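You operate a simulated robot arm through the tools that you are given. There is no shell and no other tool.

The job below is to be done with a simulated robot arm. You get a single attempt, and the scene is never put back.

## Task
File the slide on the slide light box in Box L-7, lid back on, and switch the light off.
Fine: slide flat in the box before the lid; leave the other box shut.

It is judged by the outcome, as a careful person would: the job done as asked, and still so three seconds after it is handed in. It fails if anything else is knocked over, pushed out of place, dropped, spilled or broken. Lids that push on must go on centred and level and be pressed home; caps that screw on are set level and turned clockwise until they are tight.

## Robot
A 7-joint arm with a two-finger parallel gripper, fixed in place. Base frame: the origin is on the floor under the middle of its stand, x ahead of it, y to its left, z up; the work surface is at about z = 802. Readings come in mm, rad, newtons and seconds.
With the tool pointing down near the work surface it reaches from about 420 to 920 mm from the base axis. Its first joint turns from -2.496 to 2.496 rad. Payload 3 kg.
The TCP is the grasp point between the finger pads, 30 mm short of the fingertips. In the tool frame z runs along the fingers and y along their closing line. Largest opening 94 mm; finger width 28, thickness 10; the body of the gripper, 50 by 96 mm, starts 55 mm behind the TCP.
Orientation is that of the tool frame in the base frame, as a unit quaternion [x, y, z, w]. With the fingers straight down and closing along the base's y, the tool's x points along the base's -x, its y along +y and its z along -z.

## Interface
- The arm moves only by the tool drive_tool. Its argument "moves" is a list that holds one entry, the list of rows, each a list of 6 numbers: the shift along the tool's x, y, z in cm, then the turn, a rotation vector about the tool's x, y, z in rad. In form: [[[tx, ty, tz, rx, ry, rz], ...]]. A call has 1 to 20 rows; each row is the pose to reach, as a shift and turn from the pose commanded when the call began, along the tool's axes at that moment. "hand" is the opening, from 0 (shut) to 1 (fully open), set as the call begins (left out, the last holds). A row lasts 0.2 s, in which the tool goes at most 50 mm and 0.15 rad; a call with a longer step from one row to the next is refused whole, and so is a gripper value outside its range. A pose out of reach is approached as far as the arm can. The call stops where the force on the tool passes 40 N (or 10 N more than at its start, if that is more) or the arm is blocked; 0.2 s more then pass. Each finger travels about 72 mm/s and halts on what it meets, pressing with about 34 N; the grip force reading is that of the motor and also rises with nothing between the fingers. The clock runs only during rows and for 0.2 s after the last one: add rows that repeat a pose to give the fingers time. It gives the time, the measured TCP pose, the force on the tool (base axes), the opening and the grip force at its end, in the units of the frame above (readings bear some noise), with the torque about the TCP (base axes, N m) and any sound that the robot's microphone picked up, and new pictures: "pictures" is both (left out), scene, wrist or none.
- Cameras (640 x 400 px; columns grow to the right, rows downward): "scene" is fixed at [51.3, 500, 1536.2]; the picture's right is [-0.18, -0.98, 0.00], its down [-0.73, 0.14, -0.67] and it looks along [0.66, -0.12, -0.74] (base axes); focal length 329 px, centre (320, 200). "wrist" rides on the gripper at [76, 14, -103] in the tool frame; the picture's right is [-0.18, 0.98, 0.00], its down [-0.75, -0.14, -0.64] and it looks along [-0.63, -0.12, 0.77] (tool axes); focal length 243 px, centre (320, 200). There is no depth. A picture from a camera that has moved, and an enlarged one, comes with that camera's place and axes in the base frame and with its lens.
- enlarge(camera, box): a new picture of the part [left, top, right, bottom] of that camera's present view, enlarged. It takes no simulated time.
- job_done(): hands the job in; it is judged then, once.

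Nothing tells you positions but the pictures and the camera data. Unless the task says otherwise, let go and move clear before handing in.

The tools are called after ">>>" as name(argument=value, ...) on one line, values as JSON. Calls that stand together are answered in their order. drive_tool: Moves the arm, as the interface text tells. Its arguments: {"type":"object","properties":{"moves":{"type":"array"},"hand":{"type":"number"},"pictures":{"type":"string","enum":["both","scene","wrist","none"]}},"required":["moves"]} The other tools are called the same way: enlarge (camera, box) takes an enlarged picture of a part of a camera's view; job_done () hands the job in.

At the start:

```text
clock: 0.0
tool_pos: [640.8, 286.5, 1139.4]
orientation: [0.0, 1.0, 0.0, -0.001]
force: [-0.4, 0.0, -0.1]
wrist_torque: [0.0, 0.02, 0.03]
gripper_width: 94.1
grip_force: 0.1
```

scene: 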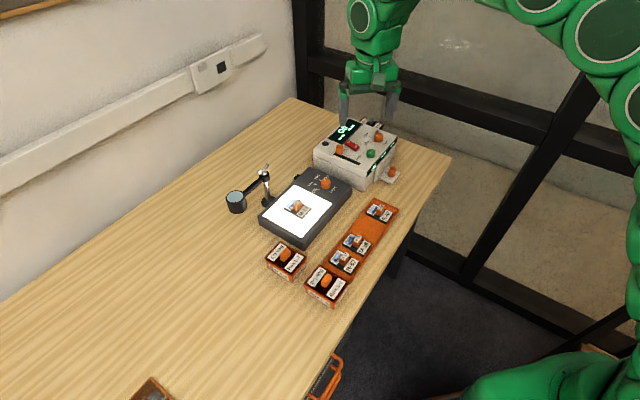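
wrist: 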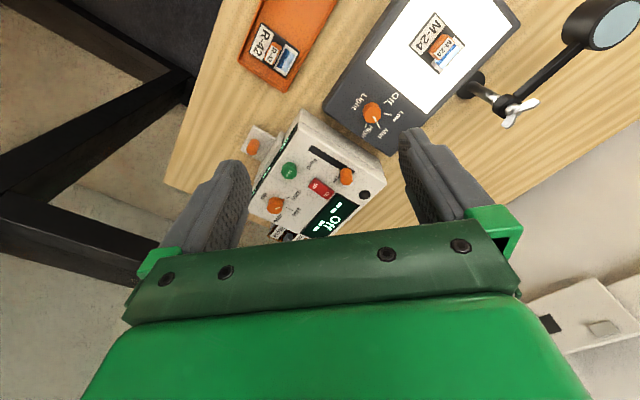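

I see a light box with a slide on it, two small boxes with lids nearer the robot, a tray of slides, and a control unit. I'll enlarge the views to read the labels before moving.

>>> enlarge(camera="scene", box=[250, 225, 360, 315])

>>> enlarge(camera="scene", box=[250, 160, 360, 250])

>>> enlarge(camera="wrist", box=[320, 0, 520, 160])

>>> enlarge(camera="scene", box=[300, 110, 410, 200])

```text
4.44 times, centred on (305, 270) of scene
camera zoom: at [51.3, 500.0, 1536.2], right [-0.18, -0.98, 0.0], down [-0.73, 0.14, -0.67], along [0.66, -0.12, -0.74], focal length 1464 px, centre (387, -111)
```

zoom: 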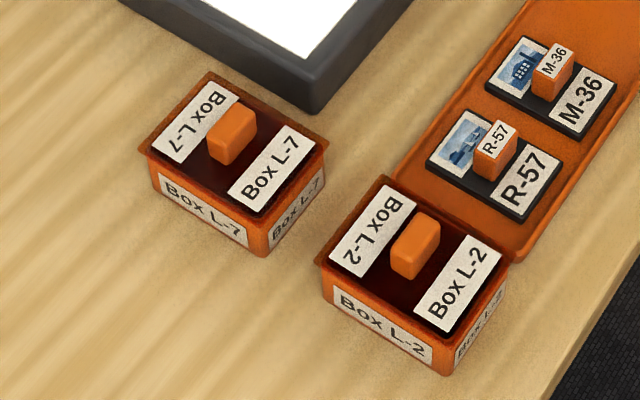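

```text
4.44 times, centred on (305, 205) of scene
camera zoom: at [51.3, 500.0, 1536.2], right [-0.18, -0.98, 0.0], down [-0.73, 0.14, -0.67], along [0.66, -0.12, -0.74], focal length 1464 px, centre (387, 178)
```

zoom: 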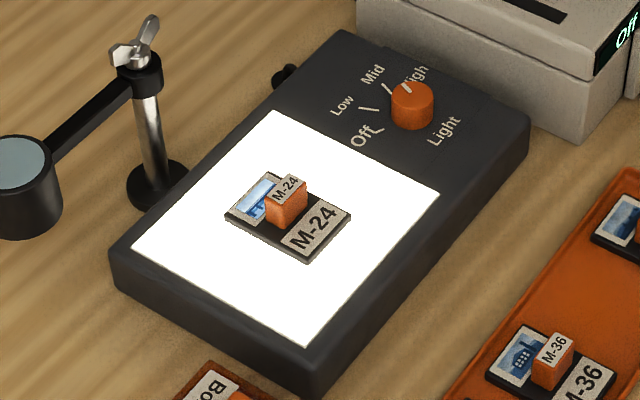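

```text
2.50 times, centred on (420, 80) of wrist
camera zoom: at [563.2, 300.3, 1242.3], right [0.18, 0.98, 0.0], down [0.75, -0.14, 0.64], along [0.63, -0.12, -0.77], focal length 606 px, centre (70, 500)
```

zoom: 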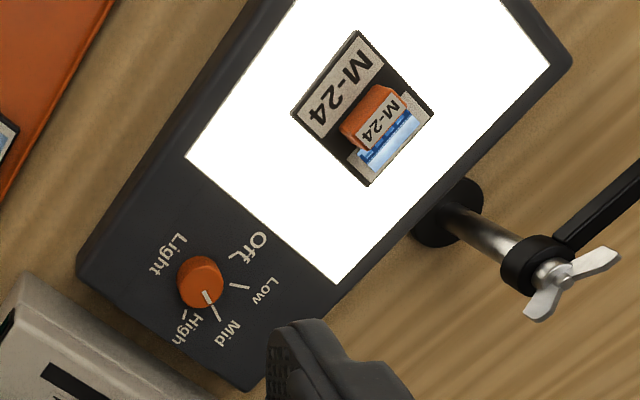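

```text
4.44 times, centred on (355, 155) of scene
camera zoom: at [51.3, 500.0, 1536.2], right [-0.18, -0.98, 0.0], down [-0.73, 0.14, -0.67], along [0.66, -0.12, -0.74], focal length 1464 px, centre (164, 400)
```

zoom: 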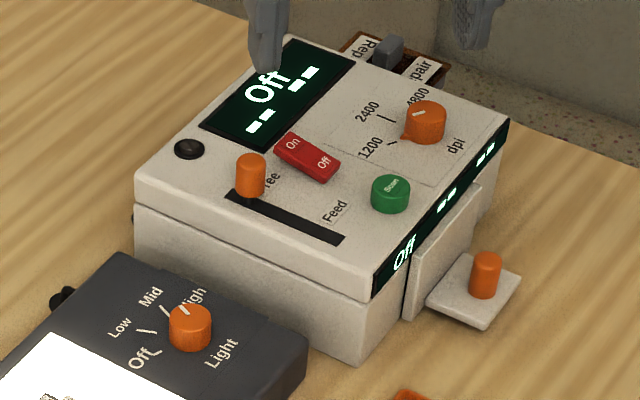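

The slide M-24 lies on the lit light box at about (643, 453, 843). Box L-7 is at about (493, 503), turned about 45°, and L-2 is to its right. I'll move the wrist camera over L-7 for a closer look.

>>> drive_tool(moves=[[[2.11, 3.09, 1.99, 0, 0, 0], [4.22, 6.19, 3.98, 0, 0, 0], [6.33, 9.28, 5.97, 0, 0, 0], [8.45, 12.37, 7.97, 0, 0, 0], [10.56, 15.46, 9.96, 0, 0, 0], [12.67, 18.56, 11.95, 0, 0, 0], [14.78, 21.65, 13.94, 0, 0, 0]]], hand=1)

```text
clock: 1.6
tool_pos: [491.7, 503.8, 998.8]
orientation: [0.0, 1.0, 0.0, 0.0]
force: [-0.2, -0.4, -1.3]
wrist_torque: [0.02, 0.06, 0.0]
gripper_width: 93.8
grip_force: 0.1
camera wrist: at [415.1, 518.3, 1101.9], right [0.18, 0.98, 0.0], down [0.75, -0.14, 0.64], along [0.63, -0.12, -0.77], focal length 243 px, centre (320, 200)
```

scene: 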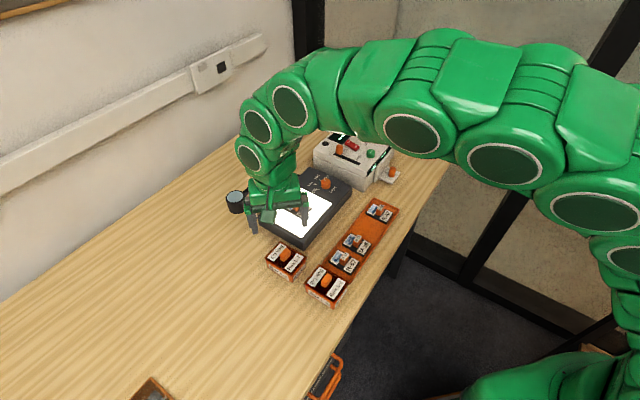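
wrist: 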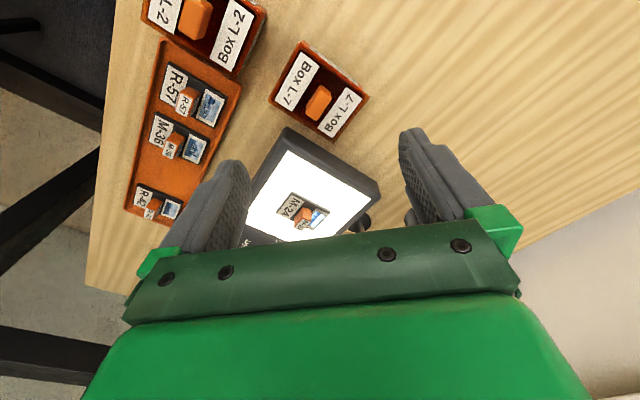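

>>> enlarge(camera="wrist", box=[256, 30, 384, 150])

>>> enlarge(camera="wrist", box=[240, 150, 400, 250])

>>> enlarge(camera="wrist", box=[120, 0, 280, 100])

```text
3.33 times, centred on (320, 90) of wrist
camera zoom: at [415.1, 518.3, 1101.9], right [0.18, 0.98, 0.0], down [0.75, -0.14, 0.64], along [0.63, -0.12, -0.77], focal length 809 px, centre (320, 567)
```

zoom: 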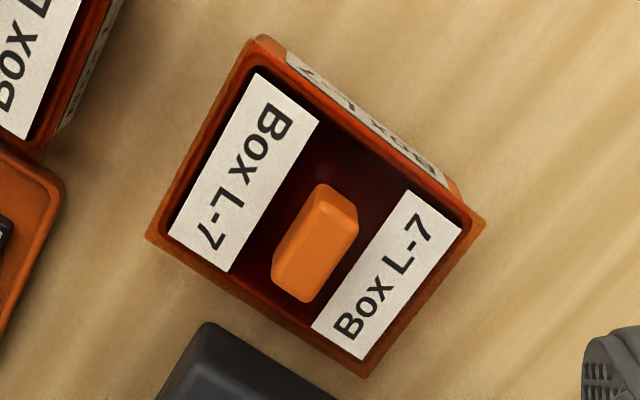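

```text
4.00 times, centred on (320, 200) of wrist
camera zoom: at [415.1, 518.3, 1101.9], right [0.18, 0.98, 0.0], down [0.75, -0.14, 0.64], along [0.63, -0.12, -0.77], focal length 970 px, centre (320, 200)
```

zoom: 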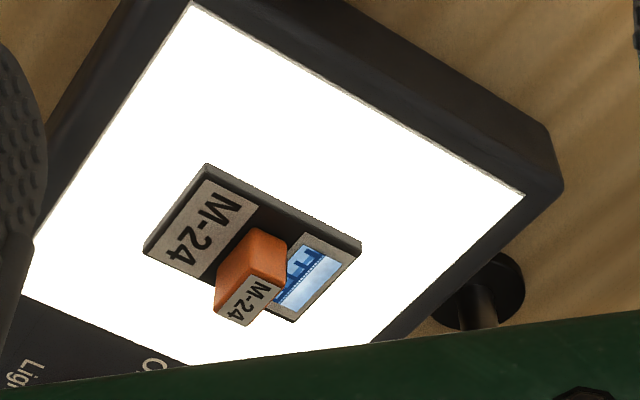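

```text
4.00 times, centred on (200, 50) of wrist
camera zoom: at [415.1, 518.3, 1101.9], right [0.18, 0.98, 0.0], down [0.75, -0.14, 0.64], along [0.63, -0.12, -0.77], focal length 970 px, centre (800, 800)
```

zoom: 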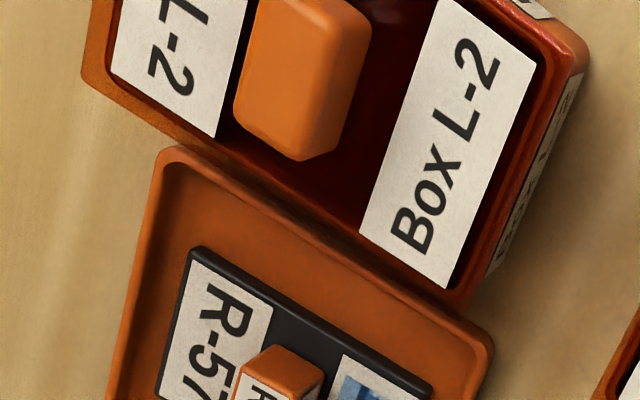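

The lid handles, the box and the slide all sit at about 45°, with the handles' long axes along (1,-1). I'll turn the tool 45° so the fingers close along (1,1), and look again from lower down.

>>> drive_tool(moves=[[[-0.02, -0.01, 0.6, 0, 0, 0.131], [-0.04, -0.02, 1.3, 0, 0, 0.262], [-0.06, -0.04, 1.9, 0, 0, 0.393], [-0.08, -0.05, 2.6, 0, 0, 0.524], [-0.1, -0.06, 3.2, 0, 0, 0.655], [-0.13, -0.08, 3.9, 0, 0, 0.785], [-0.13, -0.08, 3.9, 0, 0, 0.785]]], hand=0.6)

```text
clock: 3.2
tool_pos: [493.7, 500.3, 959.5]
orientation: [0.383, 0.924, -0.001, 0.0]
force: [-0.4, -0.4, -1.1]
wrist_torque: [-0.01, -0.03, -0.01]
gripper_width: 56.4
grip_force: 0.1
camera wrist: at [449.4, 565.4, 1063.8], right [0.83, 0.56, 0.0], down [0.43, -0.63, 0.64], along [0.36, -0.53, -0.77], focal length 243 px, centre (320, 200)
```

scene: 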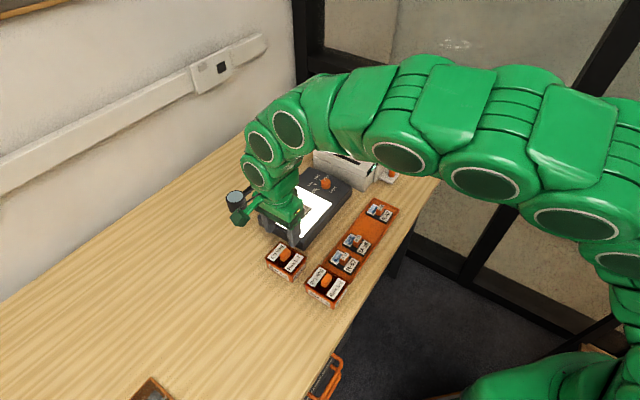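
wrist: 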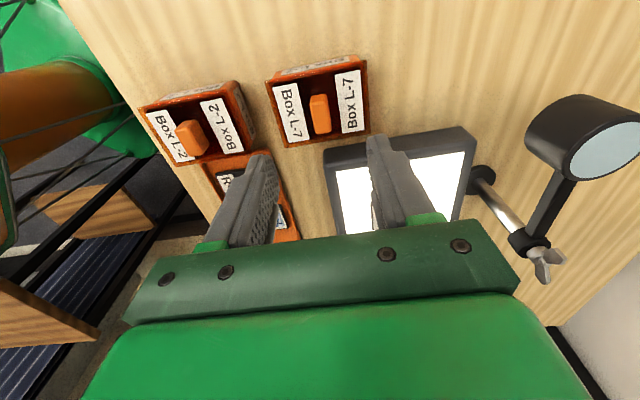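

>>> enlarge(camera="wrist", box=[250, 40, 390, 160])

```text
3.33 times, centred on (320, 100) of wrist
camera zoom: at [449.4, 565.4, 1063.8], right [0.83, 0.56, 0.0], down [0.43, -0.63, 0.64], along [0.36, -0.53, -0.77], focal length 809 px, centre (320, 533)
```

zoom: 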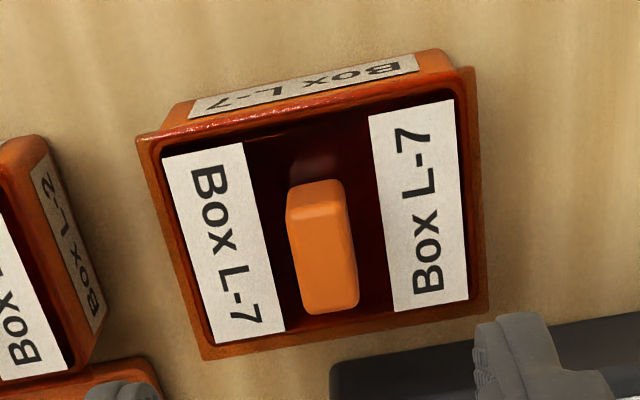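

The lid of L-7 is centred near (494, 502) with its surface at about z 845 and its handle top near z 873. I'll hold still for one row to check reading noise, and set a narrower opening.

>>> drive_tool(moves=[[[0, 0, 0, 0, 0, 0]]], hand=0.45, pictures="none")

>>> drive_tool(moves=[[[0, 0, 0, 0, 0, 0]]], hand=0.45, pictures="none")

```text
clock: 3.6
tool_pos: [494.4, 501.9, 960.9]
orientation: [0.382, 0.924, 0.001, -0.001]
force: [0.0, 0.2, 0.5]
wrist_torque: [-0.03, -0.04, 0.02]
gripper_width: 42.3
grip_force: 0.1
```

```text
clock: 4.0
tool_pos: [494.2, 502.5, 960.3]
orientation: [0.382, 0.924, 0.0, 0.0]
force: [0.6, 0.2, 0.1]
wrist_torque: [-0.01, 0.03, -0.01]
gripper_width: 42.4
grip_force: 0.0
```

The readings carry about 1 mm of noise, and the tool holds its commanded pose of roughly (494, 502, 961). I'll come down until the fingertips are just above the handle and check the alignment.

>>> drive_tool(moves=[[[-0.03, 0.02, 2.5, 0, 0, 0], [-0.06, 0.04, 4.5, 0, 0, 0], [-0.06, 0.04, 5.0, 0, 0, 0]]], hand=0.45)

>>> enlarge(camera="wrist", box=[240, 60, 400, 220])

>>> enlarge(camera="scene", box=[240, 200, 350, 310])

```text
clock: 4.8
tool_pos: [494.8, 502.3, 911.0]
orientation: [0.382, 0.924, 0.0, 0.0]
force: [0.4, 0.6, 0.1]
wrist_torque: [0.03, 0.02, -0.02]
gripper_width: 42.5
grip_force: 0.0
camera wrist: at [450.1, 565.6, 1014.0], right [0.82, 0.57, 0.0], down [0.43, -0.63, 0.64], along [0.36, -0.53, -0.77], focal length 243 px, centre (320, 200)
```

scene: 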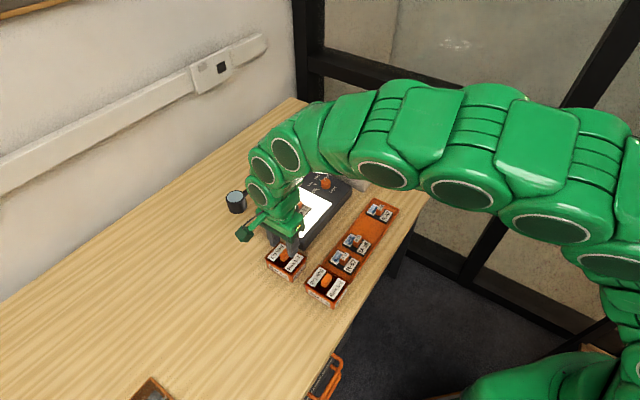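
wrist: 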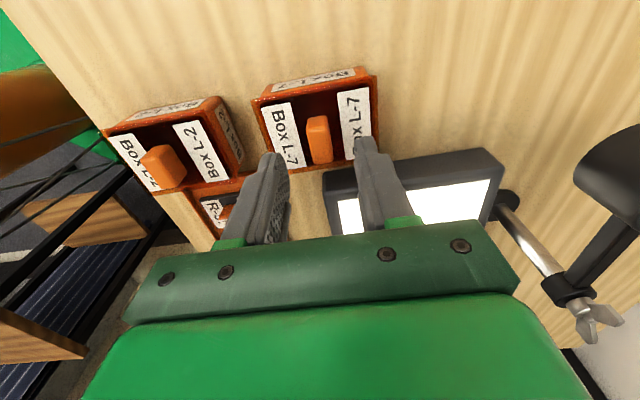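

```text
2.50 times, centred on (320, 140) of wrist
camera zoom: at [450.1, 565.6, 1014.0], right [0.82, 0.57, 0.0], down [0.43, -0.63, 0.64], along [0.36, -0.53, -0.77], focal length 606 px, centre (320, 350)
```

zoom: 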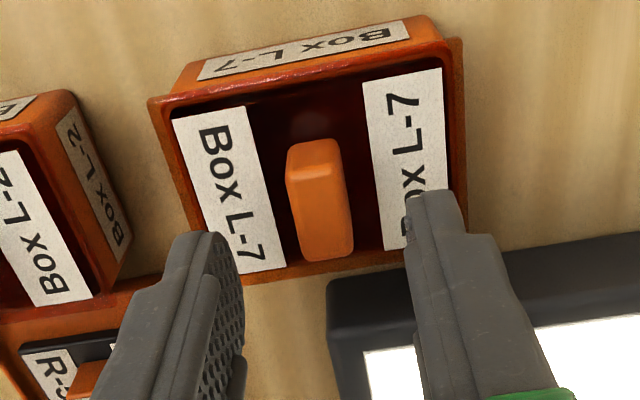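

```text
3.64 times, centred on (295, 255) of scene
camera zoom: at [51.3, 500.0, 1536.2], right [-0.18, -0.98, 0.0], down [-0.73, 0.14, -0.67], along [0.66, -0.12, -0.74], focal length 1198 px, centre (411, 0)
```

zoom: 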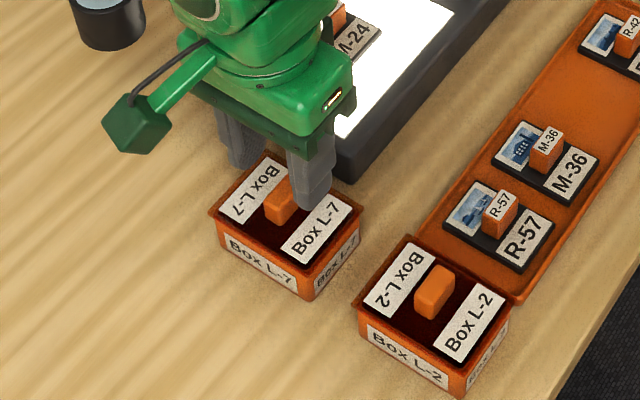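

The handle sits centred between the open fingers. I'll come down around it in small steps, watching the force.

>>> drive_tool(moves=[[[0, 0, 1.2, 0, 0, 0], [0, 0, 2.2, 0, 0, 0], [0, 0, 2.8, 0, 0, 0], [0, 0, 2.8, 0, 0, 0]]], hand=0.45)

>>> enlarge(camera="wrist", box=[240, 60, 400, 220])

>>> enlarge(camera="scene", box=[240, 200, 350, 310])

```text
clock: 5.8
tool_pos: [494.5, 502.6, 882.2]
orientation: [0.383, 0.924, 0.0, 0.0]
force: [0.8, -0.7, 0.1]
wrist_torque: [0.02, 0.0, -0.03]
gripper_width: 42.3
grip_force: 0.0
camera wrist: at [449.7, 565.3, 985.7], right [0.83, 0.56, 0.0], down [0.43, -0.63, 0.64], along [0.36, -0.53, -0.77], focal length 243 px, centre (320, 200)
```

scene: 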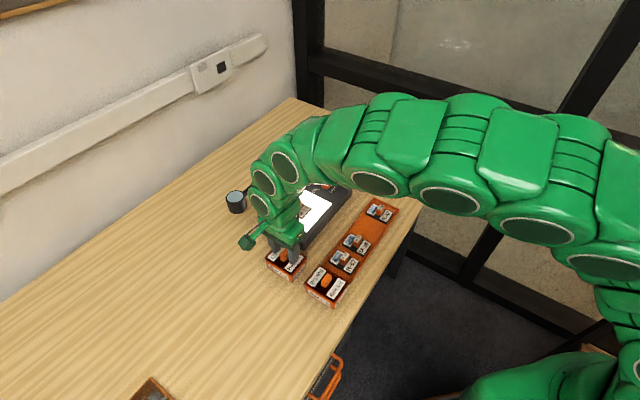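
wrist: 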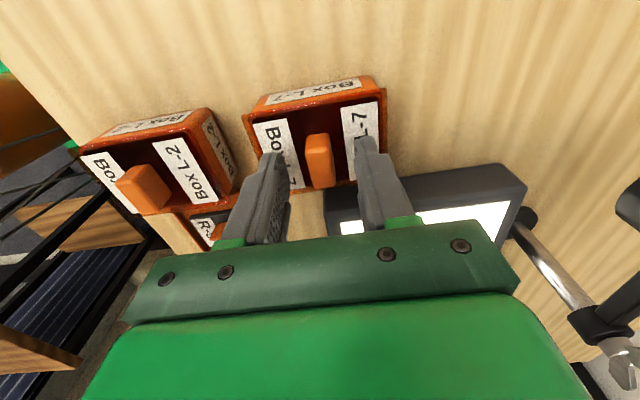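

```text
2.50 times, centred on (320, 140) of wrist
camera zoom: at [449.7, 565.3, 985.7], right [0.83, 0.56, 0.0], down [0.43, -0.63, 0.64], along [0.36, -0.53, -0.77], focal length 606 px, centre (320, 350)
```

zoom: 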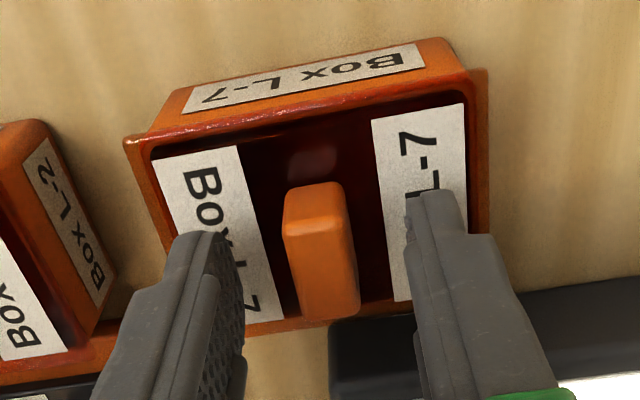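

```text
3.64 times, centred on (295, 255) of scene
camera zoom: at [51.3, 500.0, 1536.2], right [-0.18, -0.98, 0.0], down [-0.73, 0.14, -0.67], along [0.66, -0.12, -0.74], focal length 1198 px, centre (411, 0)
```

zoom: 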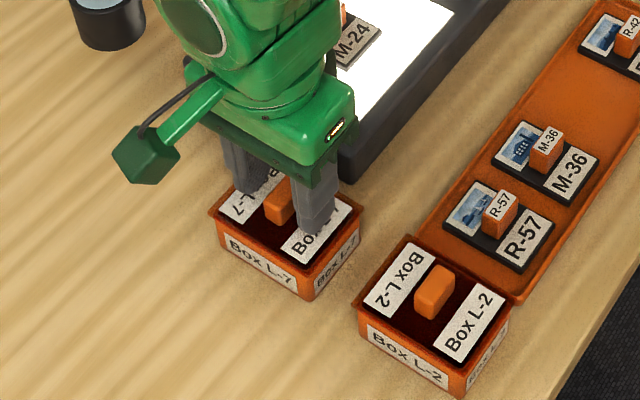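

There's no contact yet, and the fingers straddle the handle. I'll come down a few more mm and close on it.

>>> drive_tool(moves=[[[0.05, 0, 0.3, 0, 0, 0], [0.1, 0, 0.3, 0, 0, 0]]], hand=0.45, pictures="none")

>>> drive_tool(moves=[[[0, 0, 0, 0, 0, 0], [0, 0, 0, 0, 0, 0], [0, 0, 0, 0, 0, 0], [0, 0, 0, 0, 0, 0]]], hand=0)

>>> enlarge(camera="wrist", box=[240, 60, 400, 220])

```text
clock: 6.4
tool_pos: [493.7, 502.5, 879.5]
orientation: [0.383, 0.924, 0.0, 0.0]
force: [0.5, -0.5, -0.2]
wrist_torque: [0.03, -0.01, 0.0]
gripper_width: 42.6
grip_force: 0.0
```

```text
clock: 7.4
tool_pos: [493.7, 503.5, 879.6]
orientation: [0.383, 0.924, 0.0, 0.001]
force: [-0.5, -0.2, 2.5]
wrist_torque: [-0.01, -0.02, 0.01]
gripper_width: 13.5
grip_force: 33.7
camera wrist: at [449.0, 566.2, 982.9], right [0.82, 0.57, 0.0], down [0.43, -0.63, 0.64], along [0.36, -0.53, -0.77], focal length 243 px, centre (320, 200)
```

scene: 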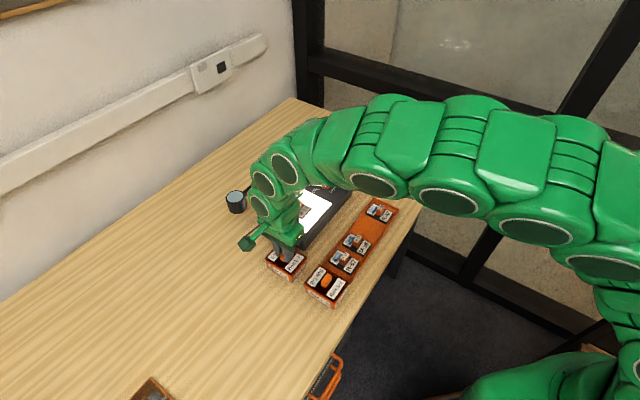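
wrist: 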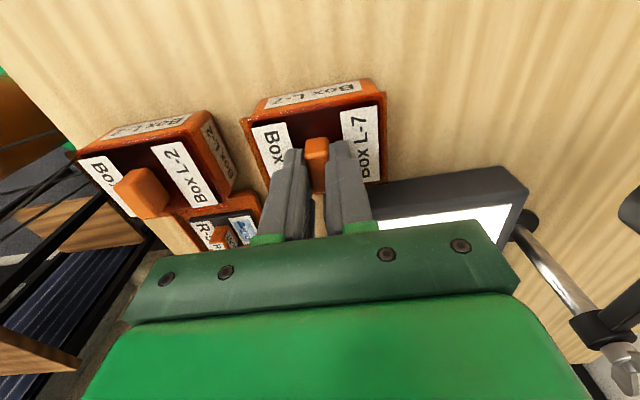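

```text
2.50 times, centred on (320, 140) of wrist
camera zoom: at [449.0, 566.2, 982.9], right [0.82, 0.57, 0.0], down [0.43, -0.63, 0.64], along [0.36, -0.53, -0.77], focal length 606 px, centre (320, 350)
```

zoom: 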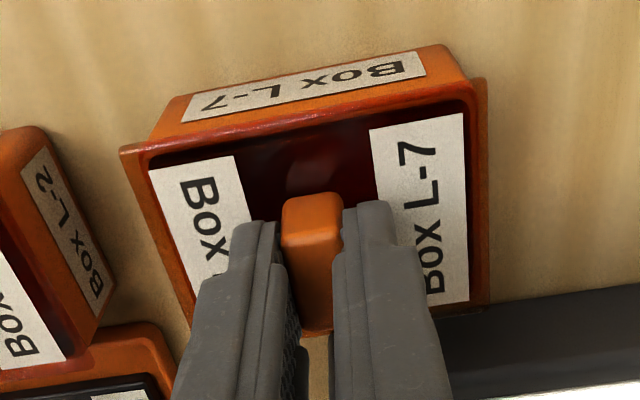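

I have the handle gripped at 13.5 mm. I'll lift the lid slowly, straight up.

>>> drive_tool(moves=[[[0, 0, -0.3, 0, 0, 0], [0, 0, -0.6, 0, 0, 0], [0, 0, -1.0, 0, 0, 0], [0, 0, -2.0, 0, 0, 0], [0, 0, -3.5, 0, 0, 0], [0, 0, -5.0, 0, 0, 0]]], hand=0)

>>> enlarge(camera="wrist", box=[200, 40, 440, 220])

>>> enlarge(camera="scene", box=[240, 200, 350, 310])

```text
clock: 8.8
tool_pos: [493.8, 501.5, 929.7]
orientation: [0.383, 0.924, -0.001, 0.0]
force: [-1.1, 0.5, 0.3]
wrist_torque: [-0.03, 0.02, 0.02]
gripper_width: 13.8
grip_force: 34.7
camera wrist: at [449.1, 566.2, 1033.1], right [0.82, 0.57, 0.0], down [0.43, -0.63, 0.64], along [0.36, -0.53, -0.77], focal length 243 px, centre (320, 200)
```

scene: 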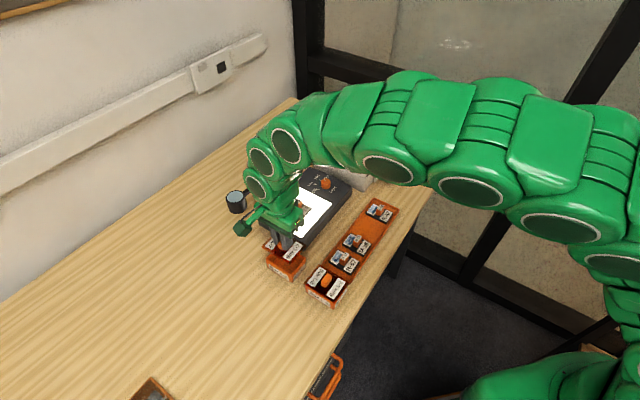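
wrist: 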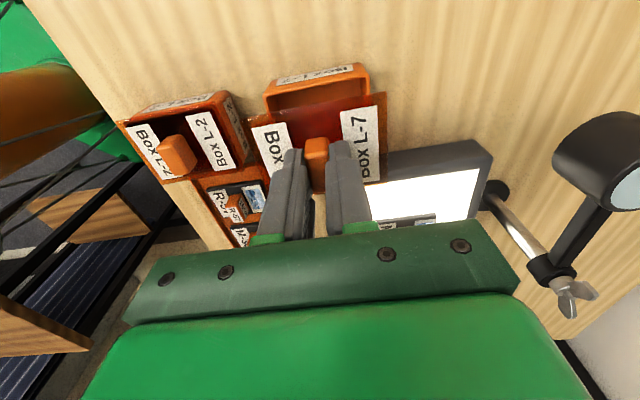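

```text
2.22 times, centred on (320, 130) of wrist
camera zoom: at [449.1, 566.2, 1033.1], right [0.82, 0.57, 0.0], down [0.43, -0.63, 0.64], along [0.36, -0.53, -0.77], focal length 539 px, centre (320, 356)
```

zoom: 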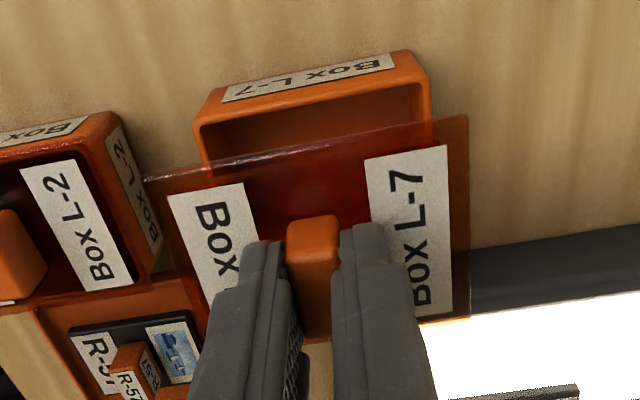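

```text
3.64 times, centred on (295, 255) of scene
camera zoom: at [51.3, 500.0, 1536.2], right [-0.18, -0.98, 0.0], down [-0.73, 0.14, -0.67], along [0.66, -0.12, -0.74], focal length 1198 px, centre (411, 0)
```

zoom: 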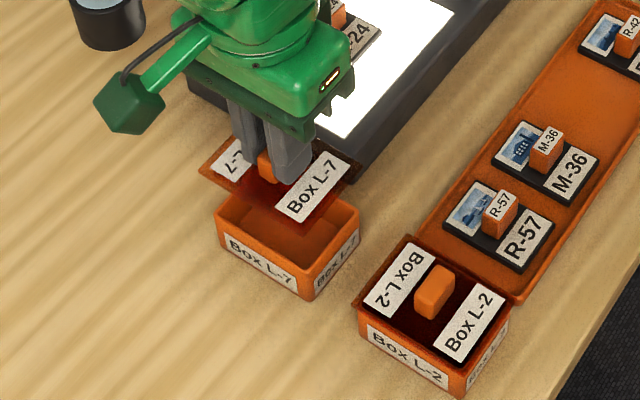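

The lid is off cleanly and the box is empty. I'll set the lid down on the clear table to the left, around (440, 622).

>>> drive_tool(moves=[[[4.1, 1.53, 0, 0, 0, 0], [8.2, 3.07, 0, 0, 0, 0], [12.28, 4.6, 0, 0, 0, 0], [12.28, 4.6, 2.5, 0, 0, 0], [12.28, 4.6, 5.0, 0, 0, 0], [12.28, 4.6, 6.5, 0, 0, 0], [12.28, 4.6, 7.0, 0, 0, 0]]], hand=0)

>>> enlarge(camera="scene", box=[170, 200, 310, 320])

>>> enlarge(camera="wrist", box=[120, 20, 400, 220])

```text
clock: 10.4
tool_pos: [438.5, 620.4, 858.8]
orientation: [0.382, 0.924, 0.0, 0.0]
force: [0.4, 0.0, -0.2]
wrist_torque: [-0.03, 0.01, -0.03]
gripper_width: 13.6
grip_force: 33.6
camera wrist: at [394.7, 684.8, 962.5], right [0.82, 0.57, 0.0], down [0.43, -0.63, 0.64], along [0.36, -0.53, -0.77], focal length 243 px, centre (320, 200)
```

scene: 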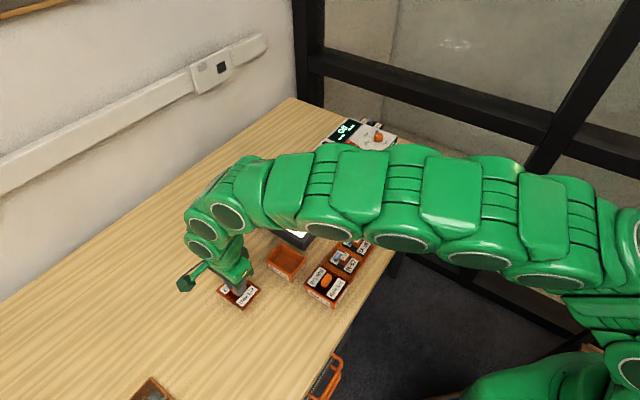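
wrist: 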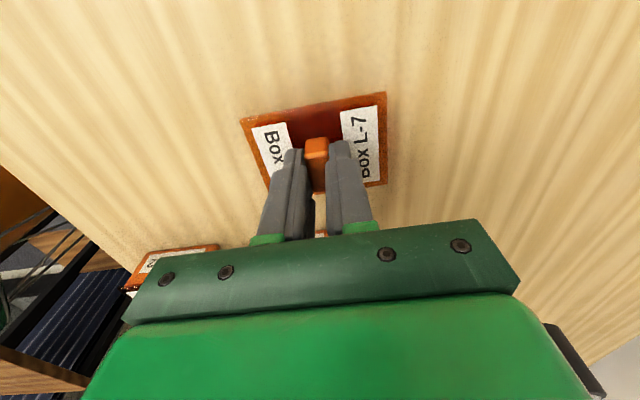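

```text
3.33 times, centred on (240, 260) of scene
camera zoom: at [51.3, 500.0, 1536.2], right [-0.18, -0.98, 0.0], down [-0.73, 0.14, -0.67], along [0.66, -0.12, -0.74], focal length 1098 px, centre (587, 0)
```

zoom: 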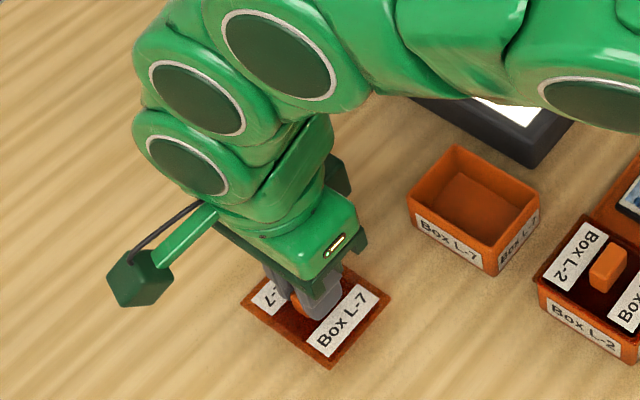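

```text
2.00 times, centred on (260, 120) of wrist
camera zoom: at [394.7, 684.8, 962.5], right [0.82, 0.57, 0.0], down [0.43, -0.63, 0.64], along [0.36, -0.53, -0.77], focal length 485 px, centre (440, 360)
```

zoom: 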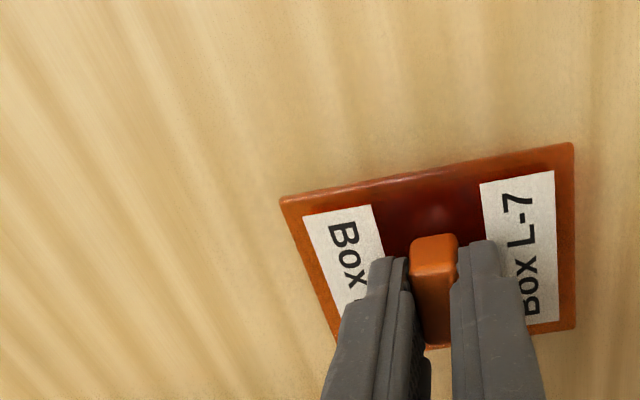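

The lid hangs just above bare table. I'll lower it in small steps until I feel contact.

>>> drive_tool(moves=[[[0, 0, 0.3, 0, 0, 0], [0, 0, 0.6, 0, 0, 0], [0, 0, 0.9, 0, 0, 0]]], hand=0, pictures="none")

>>> drive_tool(moves=[[[0, 0, 0.2, 0, 0, 0], [0, 0, 0.3, 0, 0, 0]]], hand=0, pictures="none")

```text
clock: 11.2
tool_pos: [439.5, 621.7, 851.2]
orientation: [0.382, 0.924, 0.0, -0.001]
force: [-0.2, 0.2, 0.2]
wrist_torque: [0.03, 0.04, 0.0]
gripper_width: 13.5
grip_force: 33.8
```

```text
clock: 11.8
tool_pos: [440.2, 621.8, 847.6]
orientation: [0.382, 0.924, 0.0, 0.0]
force: [0.8, 0.1, -0.4]
wrist_torque: [0.0, -0.03, 0.02]
gripper_width: 13.4
grip_force: 34.1
```

>>> drive_tool(moves=[[[0, 0, 0.1, 0, 0, 0], [0, 0, 0.2, 0, 0, 0]]], hand=0, pictures="none")

>>> drive_tool(moves=[[[0, 0, 0.1, 0, 0, 0], [0, 0, 0.2, 0, 0, 0]]], hand=0, pictures="scene")

>>> enlarge(camera="scene", box=[200, 260, 280, 320])

```text
clock: 12.4
tool_pos: [438.9, 621.9, 845.2]
orientation: [0.382, 0.924, 0.0, 0.0]
force: [-0.3, -0.6, 5.4]
wrist_torque: [-0.05, -0.02, 0.0]
gripper_width: 13.4
grip_force: 34.5
```

```text
clock: 13.0
tool_pos: [440.3, 621.2, 843.7]
orientation: [0.382, 0.924, 0.001, 0.001]
force: [-3.9, -4.9, 29.0]
wrist_torque: [-0.16, 0.09, -0.01]
gripper_width: 13.7
grip_force: 33.9
```

scene: 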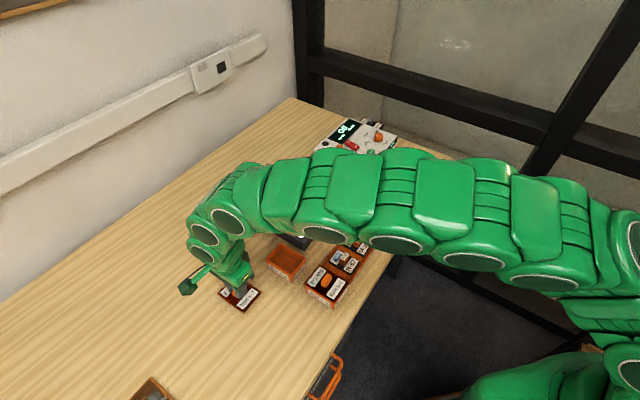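

```text
6.67 times, centred on (240, 290) of scene
camera zoom: at [51.3, 500.0, 1536.2], right [-0.18, -0.98, 0.0], down [-0.73, 0.14, -0.67], along [0.66, -0.12, -0.74], focal length 2196 px, centre (853, -400)
```

zoom: 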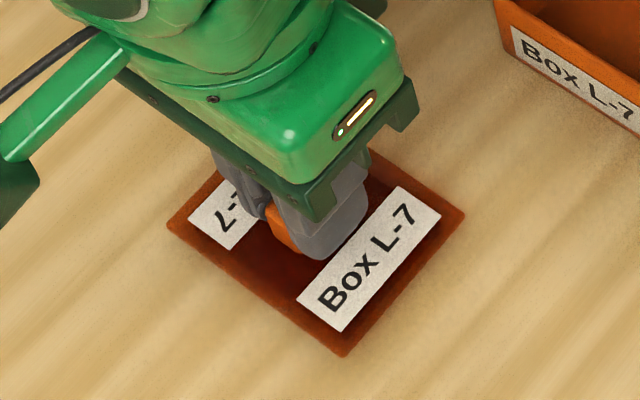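

The lid touched the table at a TCP height of about 846. I'll ease off the pressure, then let go and rise.

>>> drive_tool(moves=[[[0, 0, -0.1, 0, 0, 0], [0, 0, -0.18, 0, 0, 0]]], hand=0, pictures="none")

>>> drive_tool(moves=[[[0, 0, 0, 0, 0, 0], [0, 0, 0, 0, 0, 0], [0, 0, 0, 0, 0, 0]]], hand=0.45)

>>> enlarge(camera="wrist", box=[200, 40, 440, 220])

```text
clock: 13.6
tool_pos: [439.0, 620.9, 844.5]
orientation: [0.382, 0.924, 0.0, 0.0]
force: [1.9, 4.3, 11.3]
wrist_torque: [0.17, -0.04, -0.02]
gripper_width: 13.7
grip_force: 33.1
```

```text
clock: 14.4
tool_pos: [440.4, 622.0, 846.6]
orientation: [0.383, 0.924, 0.0, 0.0]
force: [0.1, 0.1, 0.3]
wrist_torque: [0.0, -0.03, -0.02]
gripper_width: 42.3
grip_force: 0.1
camera wrist: at [394.8, 685.5, 948.2], right [0.82, 0.57, 0.0], down [0.43, -0.63, 0.64], along [0.36, -0.53, -0.77], focal length 243 px, centre (320, 200)
```

scene: 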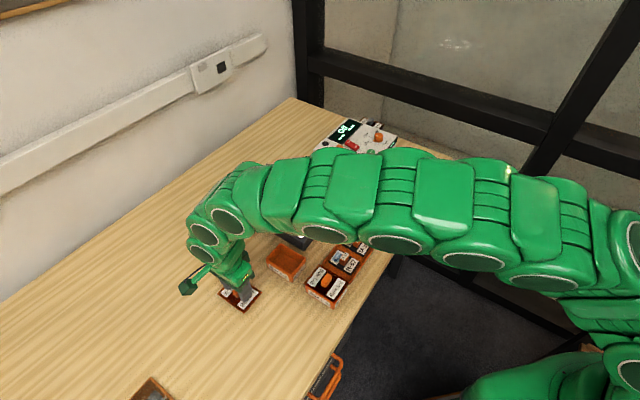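
wrist: 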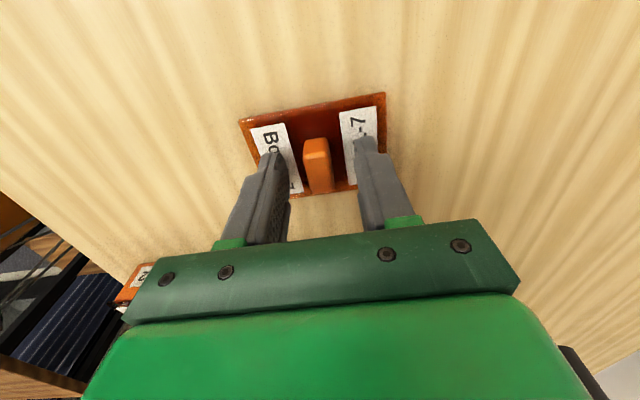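

```text
2.22 times, centred on (320, 130) of wrist
camera zoom: at [394.8, 685.5, 948.2], right [0.82, 0.57, 0.0], down [0.43, -0.63, 0.64], along [0.36, -0.53, -0.77], focal length 539 px, centre (320, 356)
```

zoom: 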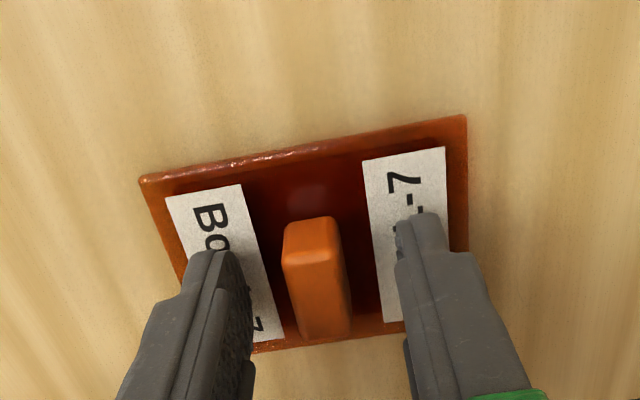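

The lid rests flat on the table and the fingers are free of it. I'll rise and go look at the slide from above.

>>> drive_tool(moves=[[[0, 0, -2.0, 0, 0, 0], [0, 0, -6.5, 0, 0, 0], [0, 0, -11.42, 0, 0, 0], [-4.38, 0.38, -11.42, 0, 0, 0], [-8.77, 0.75, -11.42, 0, 0, 0], [-13.15, 1.13, -11.42, 0, 0, 0], [-17.53, 1.51, -11.42, 0, 0, 0], [-21.92, 1.88, -11.42, 0, 0, 0], [-26.3, 2.26, -11.42, 0, 0, 0]]], hand=0.45)

>>> enlarge(camera="wrist", box=[200, 40, 440, 220])

>>> enlarge(camera="scene", box=[200, 200, 340, 320])

```text
clock: 16.4
tool_pos: [643.4, 451.9, 960.3]
orientation: [0.382, 0.924, -0.001, 0.001]
force: [-1.3, -0.1, 0.0]
wrist_torque: [-0.01, 0.01, -0.02]
gripper_width: 42.2
grip_force: 0.0
camera wrist: at [598.1, 515.5, 1063.5], right [0.82, 0.57, 0.0], down [0.43, -0.63, 0.64], along [0.36, -0.53, -0.77], focal length 243 px, centre (320, 200)
```

scene: 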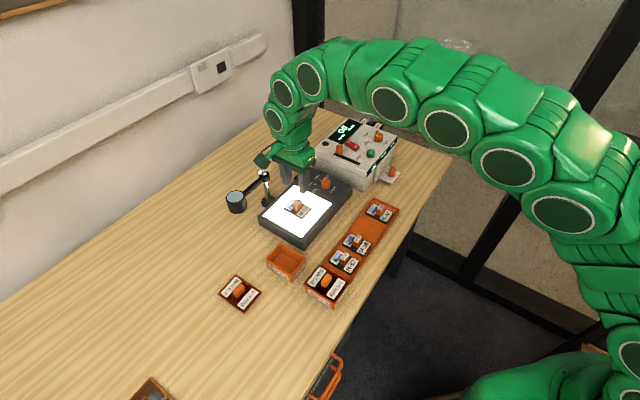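
wrist: 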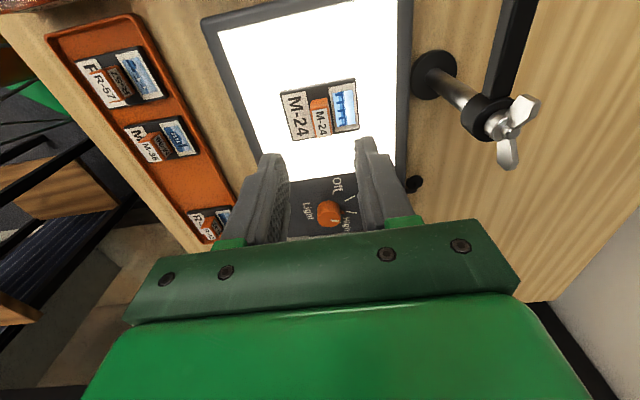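

```text
2.22 times, centred on (320, 130) of wrist
camera zoom: at [598.1, 515.5, 1063.5], right [0.82, 0.57, 0.0], down [0.43, -0.63, 0.64], along [0.36, -0.53, -0.77], focal length 539 px, centre (320, 356)
```

zoom: 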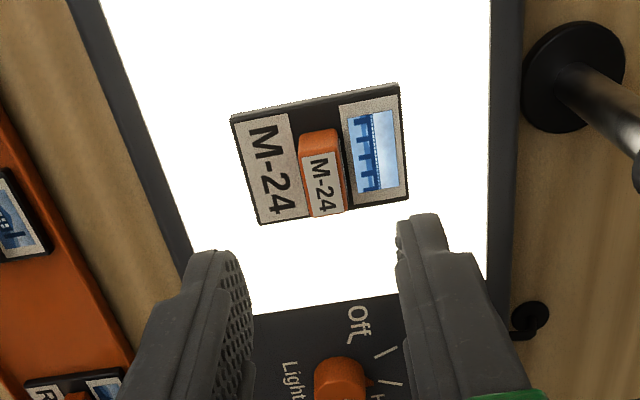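

```text
3.33 times, centred on (270, 260) of scene
camera zoom: at [51.3, 500.0, 1536.2], right [-0.18, -0.98, 0.0], down [-0.73, 0.14, -0.67], along [0.66, -0.12, -0.74], focal length 1098 px, centre (487, 0)
```

zoom: 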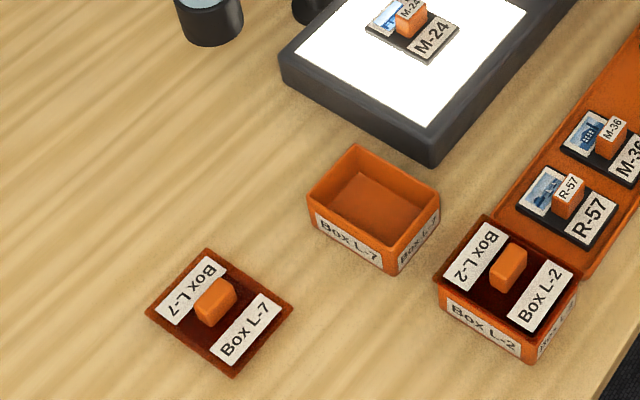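

The slide M-24 plate is at about z 847, and its handle is centred near (644, 451). The fingers are already in line, so I'll come down part way and check.

>>> drive_tool(moves=[[[-0.1, 0.03, 2.0, 0, 0, 0], [-0.21, 0.07, 4.0, 0, 0, 0], [-0.21, 0.07, 4.5, 0, 0, 0], [-0.21, 0.07, 4.5, 0, 0, 0]]], hand=0.45)

>>> enlarge(camera="wrist", box=[240, 60, 400, 220])

>>> enlarge(camera="scene", box=[240, 140, 360, 250])

```text
clock: 17.4
tool_pos: [643.4, 450.7, 915.7]
orientation: [0.382, 0.924, 0.0, 0.001]
force: [-0.2, 0.3, 0.8]
wrist_torque: [0.0, 0.01, -0.02]
gripper_width: 42.4
grip_force: 0.0
camera wrist: at [598.9, 514.5, 1018.5], right [0.82, 0.57, 0.0], down [0.43, -0.63, 0.64], along [0.36, -0.53, -0.77], focal length 243 px, centre (320, 200)
```

scene: 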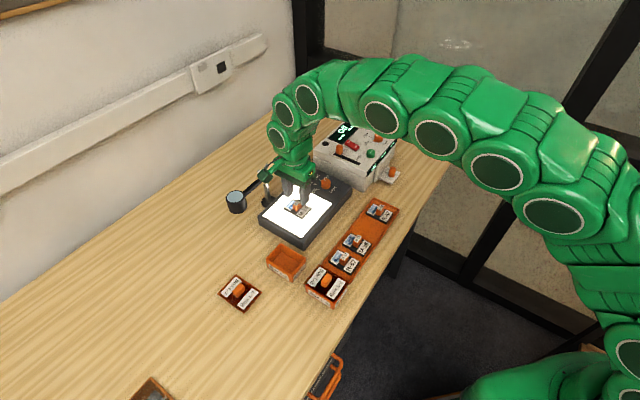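
wrist: 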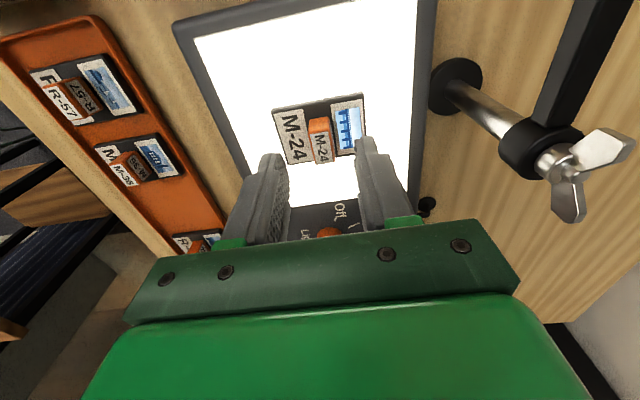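

```text
2.50 times, centred on (320, 140) of wrist
camera zoom: at [598.9, 514.5, 1018.5], right [0.82, 0.57, 0.0], down [0.43, -0.63, 0.64], along [0.36, -0.53, -0.77], focal length 606 px, centre (320, 350)
```

zoom: 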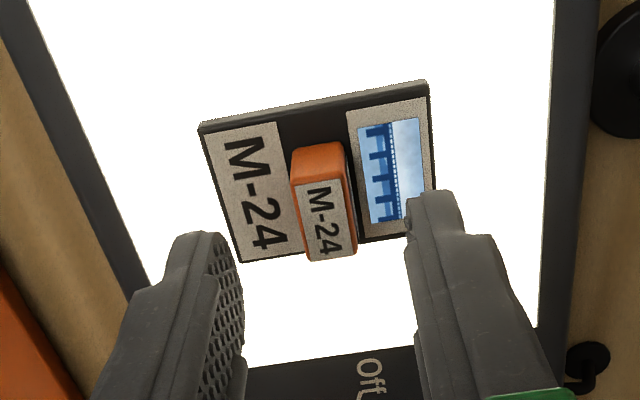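

```text
3.64 times, centred on (300, 195) of scene
camera zoom: at [51.3, 500.0, 1536.2], right [-0.18, -0.98, 0.0], down [-0.73, 0.14, -0.67], along [0.66, -0.12, -0.74], focal length 1198 px, centre (393, 218)
```

zoom: 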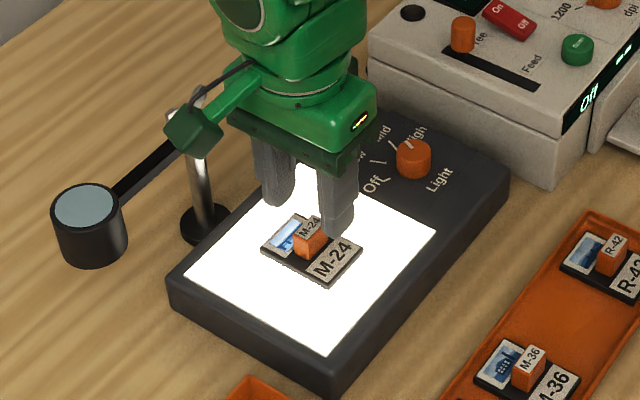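

The handle is centred between the fingers. I'll come down around it, keeping the tips a few mm above the slide plate, then grip.

>>> drive_tool(moves=[[[0, 0, 1.2, 0, 0, 0], [0, 0, 2.2, 0, 0, 0], [0, 0, 2.9, 0, 0, 0], [0, 0, 3.2, 0, 0, 0]]], hand=0.45)

>>> enlarge(camera="wrist", box=[240, 60, 400, 220])

>>> enlarge(camera="scene", box=[260, 160, 340, 240])

```text
clock: 18.4
tool_pos: [643.4, 451.6, 882.4]
orientation: [0.383, 0.924, 0.0, -0.001]
force: [0.5, -0.4, -0.9]
wrist_torque: [-0.01, 0.02, 0.02]
gripper_width: 42.5
grip_force: 0.0
camera wrist: at [598.6, 514.9, 986.1], right [0.83, 0.56, 0.0], down [0.43, -0.63, 0.64], along [0.36, -0.53, -0.77], focal length 243 px, centre (320, 200)
```

scene: 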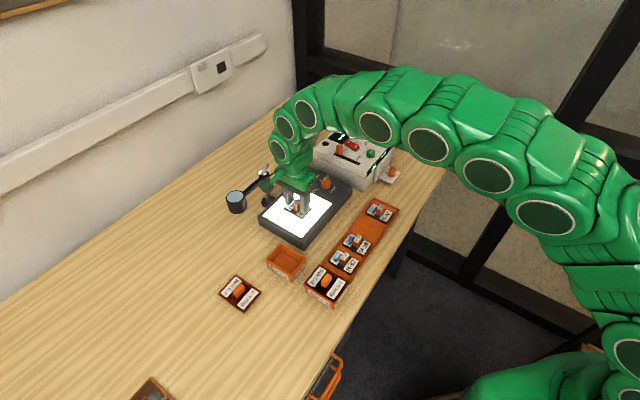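
wrist: 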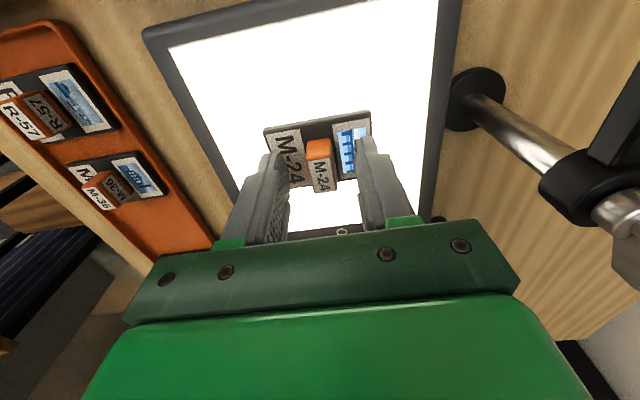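

```text
2.50 times, centred on (320, 140) of wrist
camera zoom: at [598.6, 514.9, 986.1], right [0.83, 0.56, 0.0], down [0.43, -0.63, 0.64], along [0.36, -0.53, -0.77], focal length 606 px, centre (320, 350)
```

zoom: 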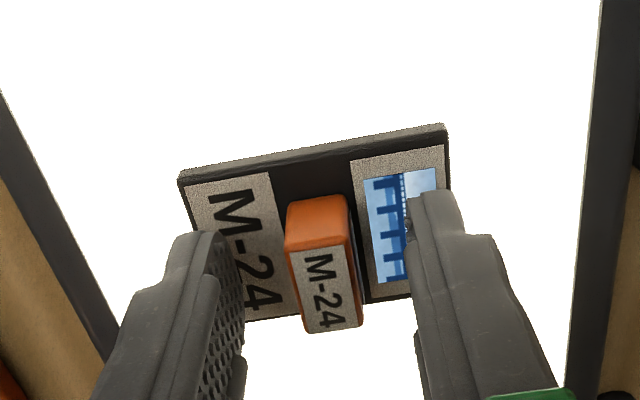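

```text
5.00 times, centred on (300, 200) of scene
camera zoom: at [51.3, 500.0, 1536.2], right [-0.18, -0.98, 0.0], down [-0.73, 0.14, -0.67], along [0.66, -0.12, -0.74], focal length 1647 px, centre (420, 200)
```

zoom: 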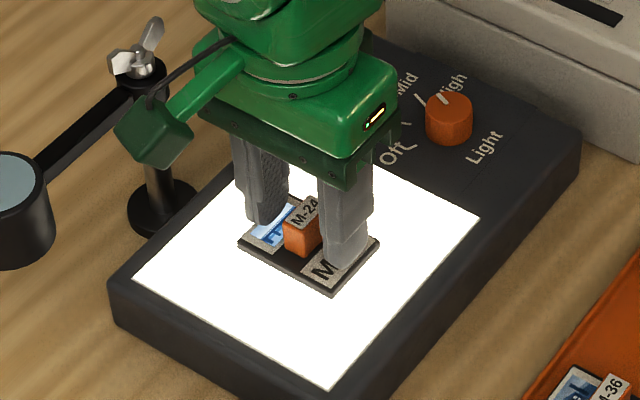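

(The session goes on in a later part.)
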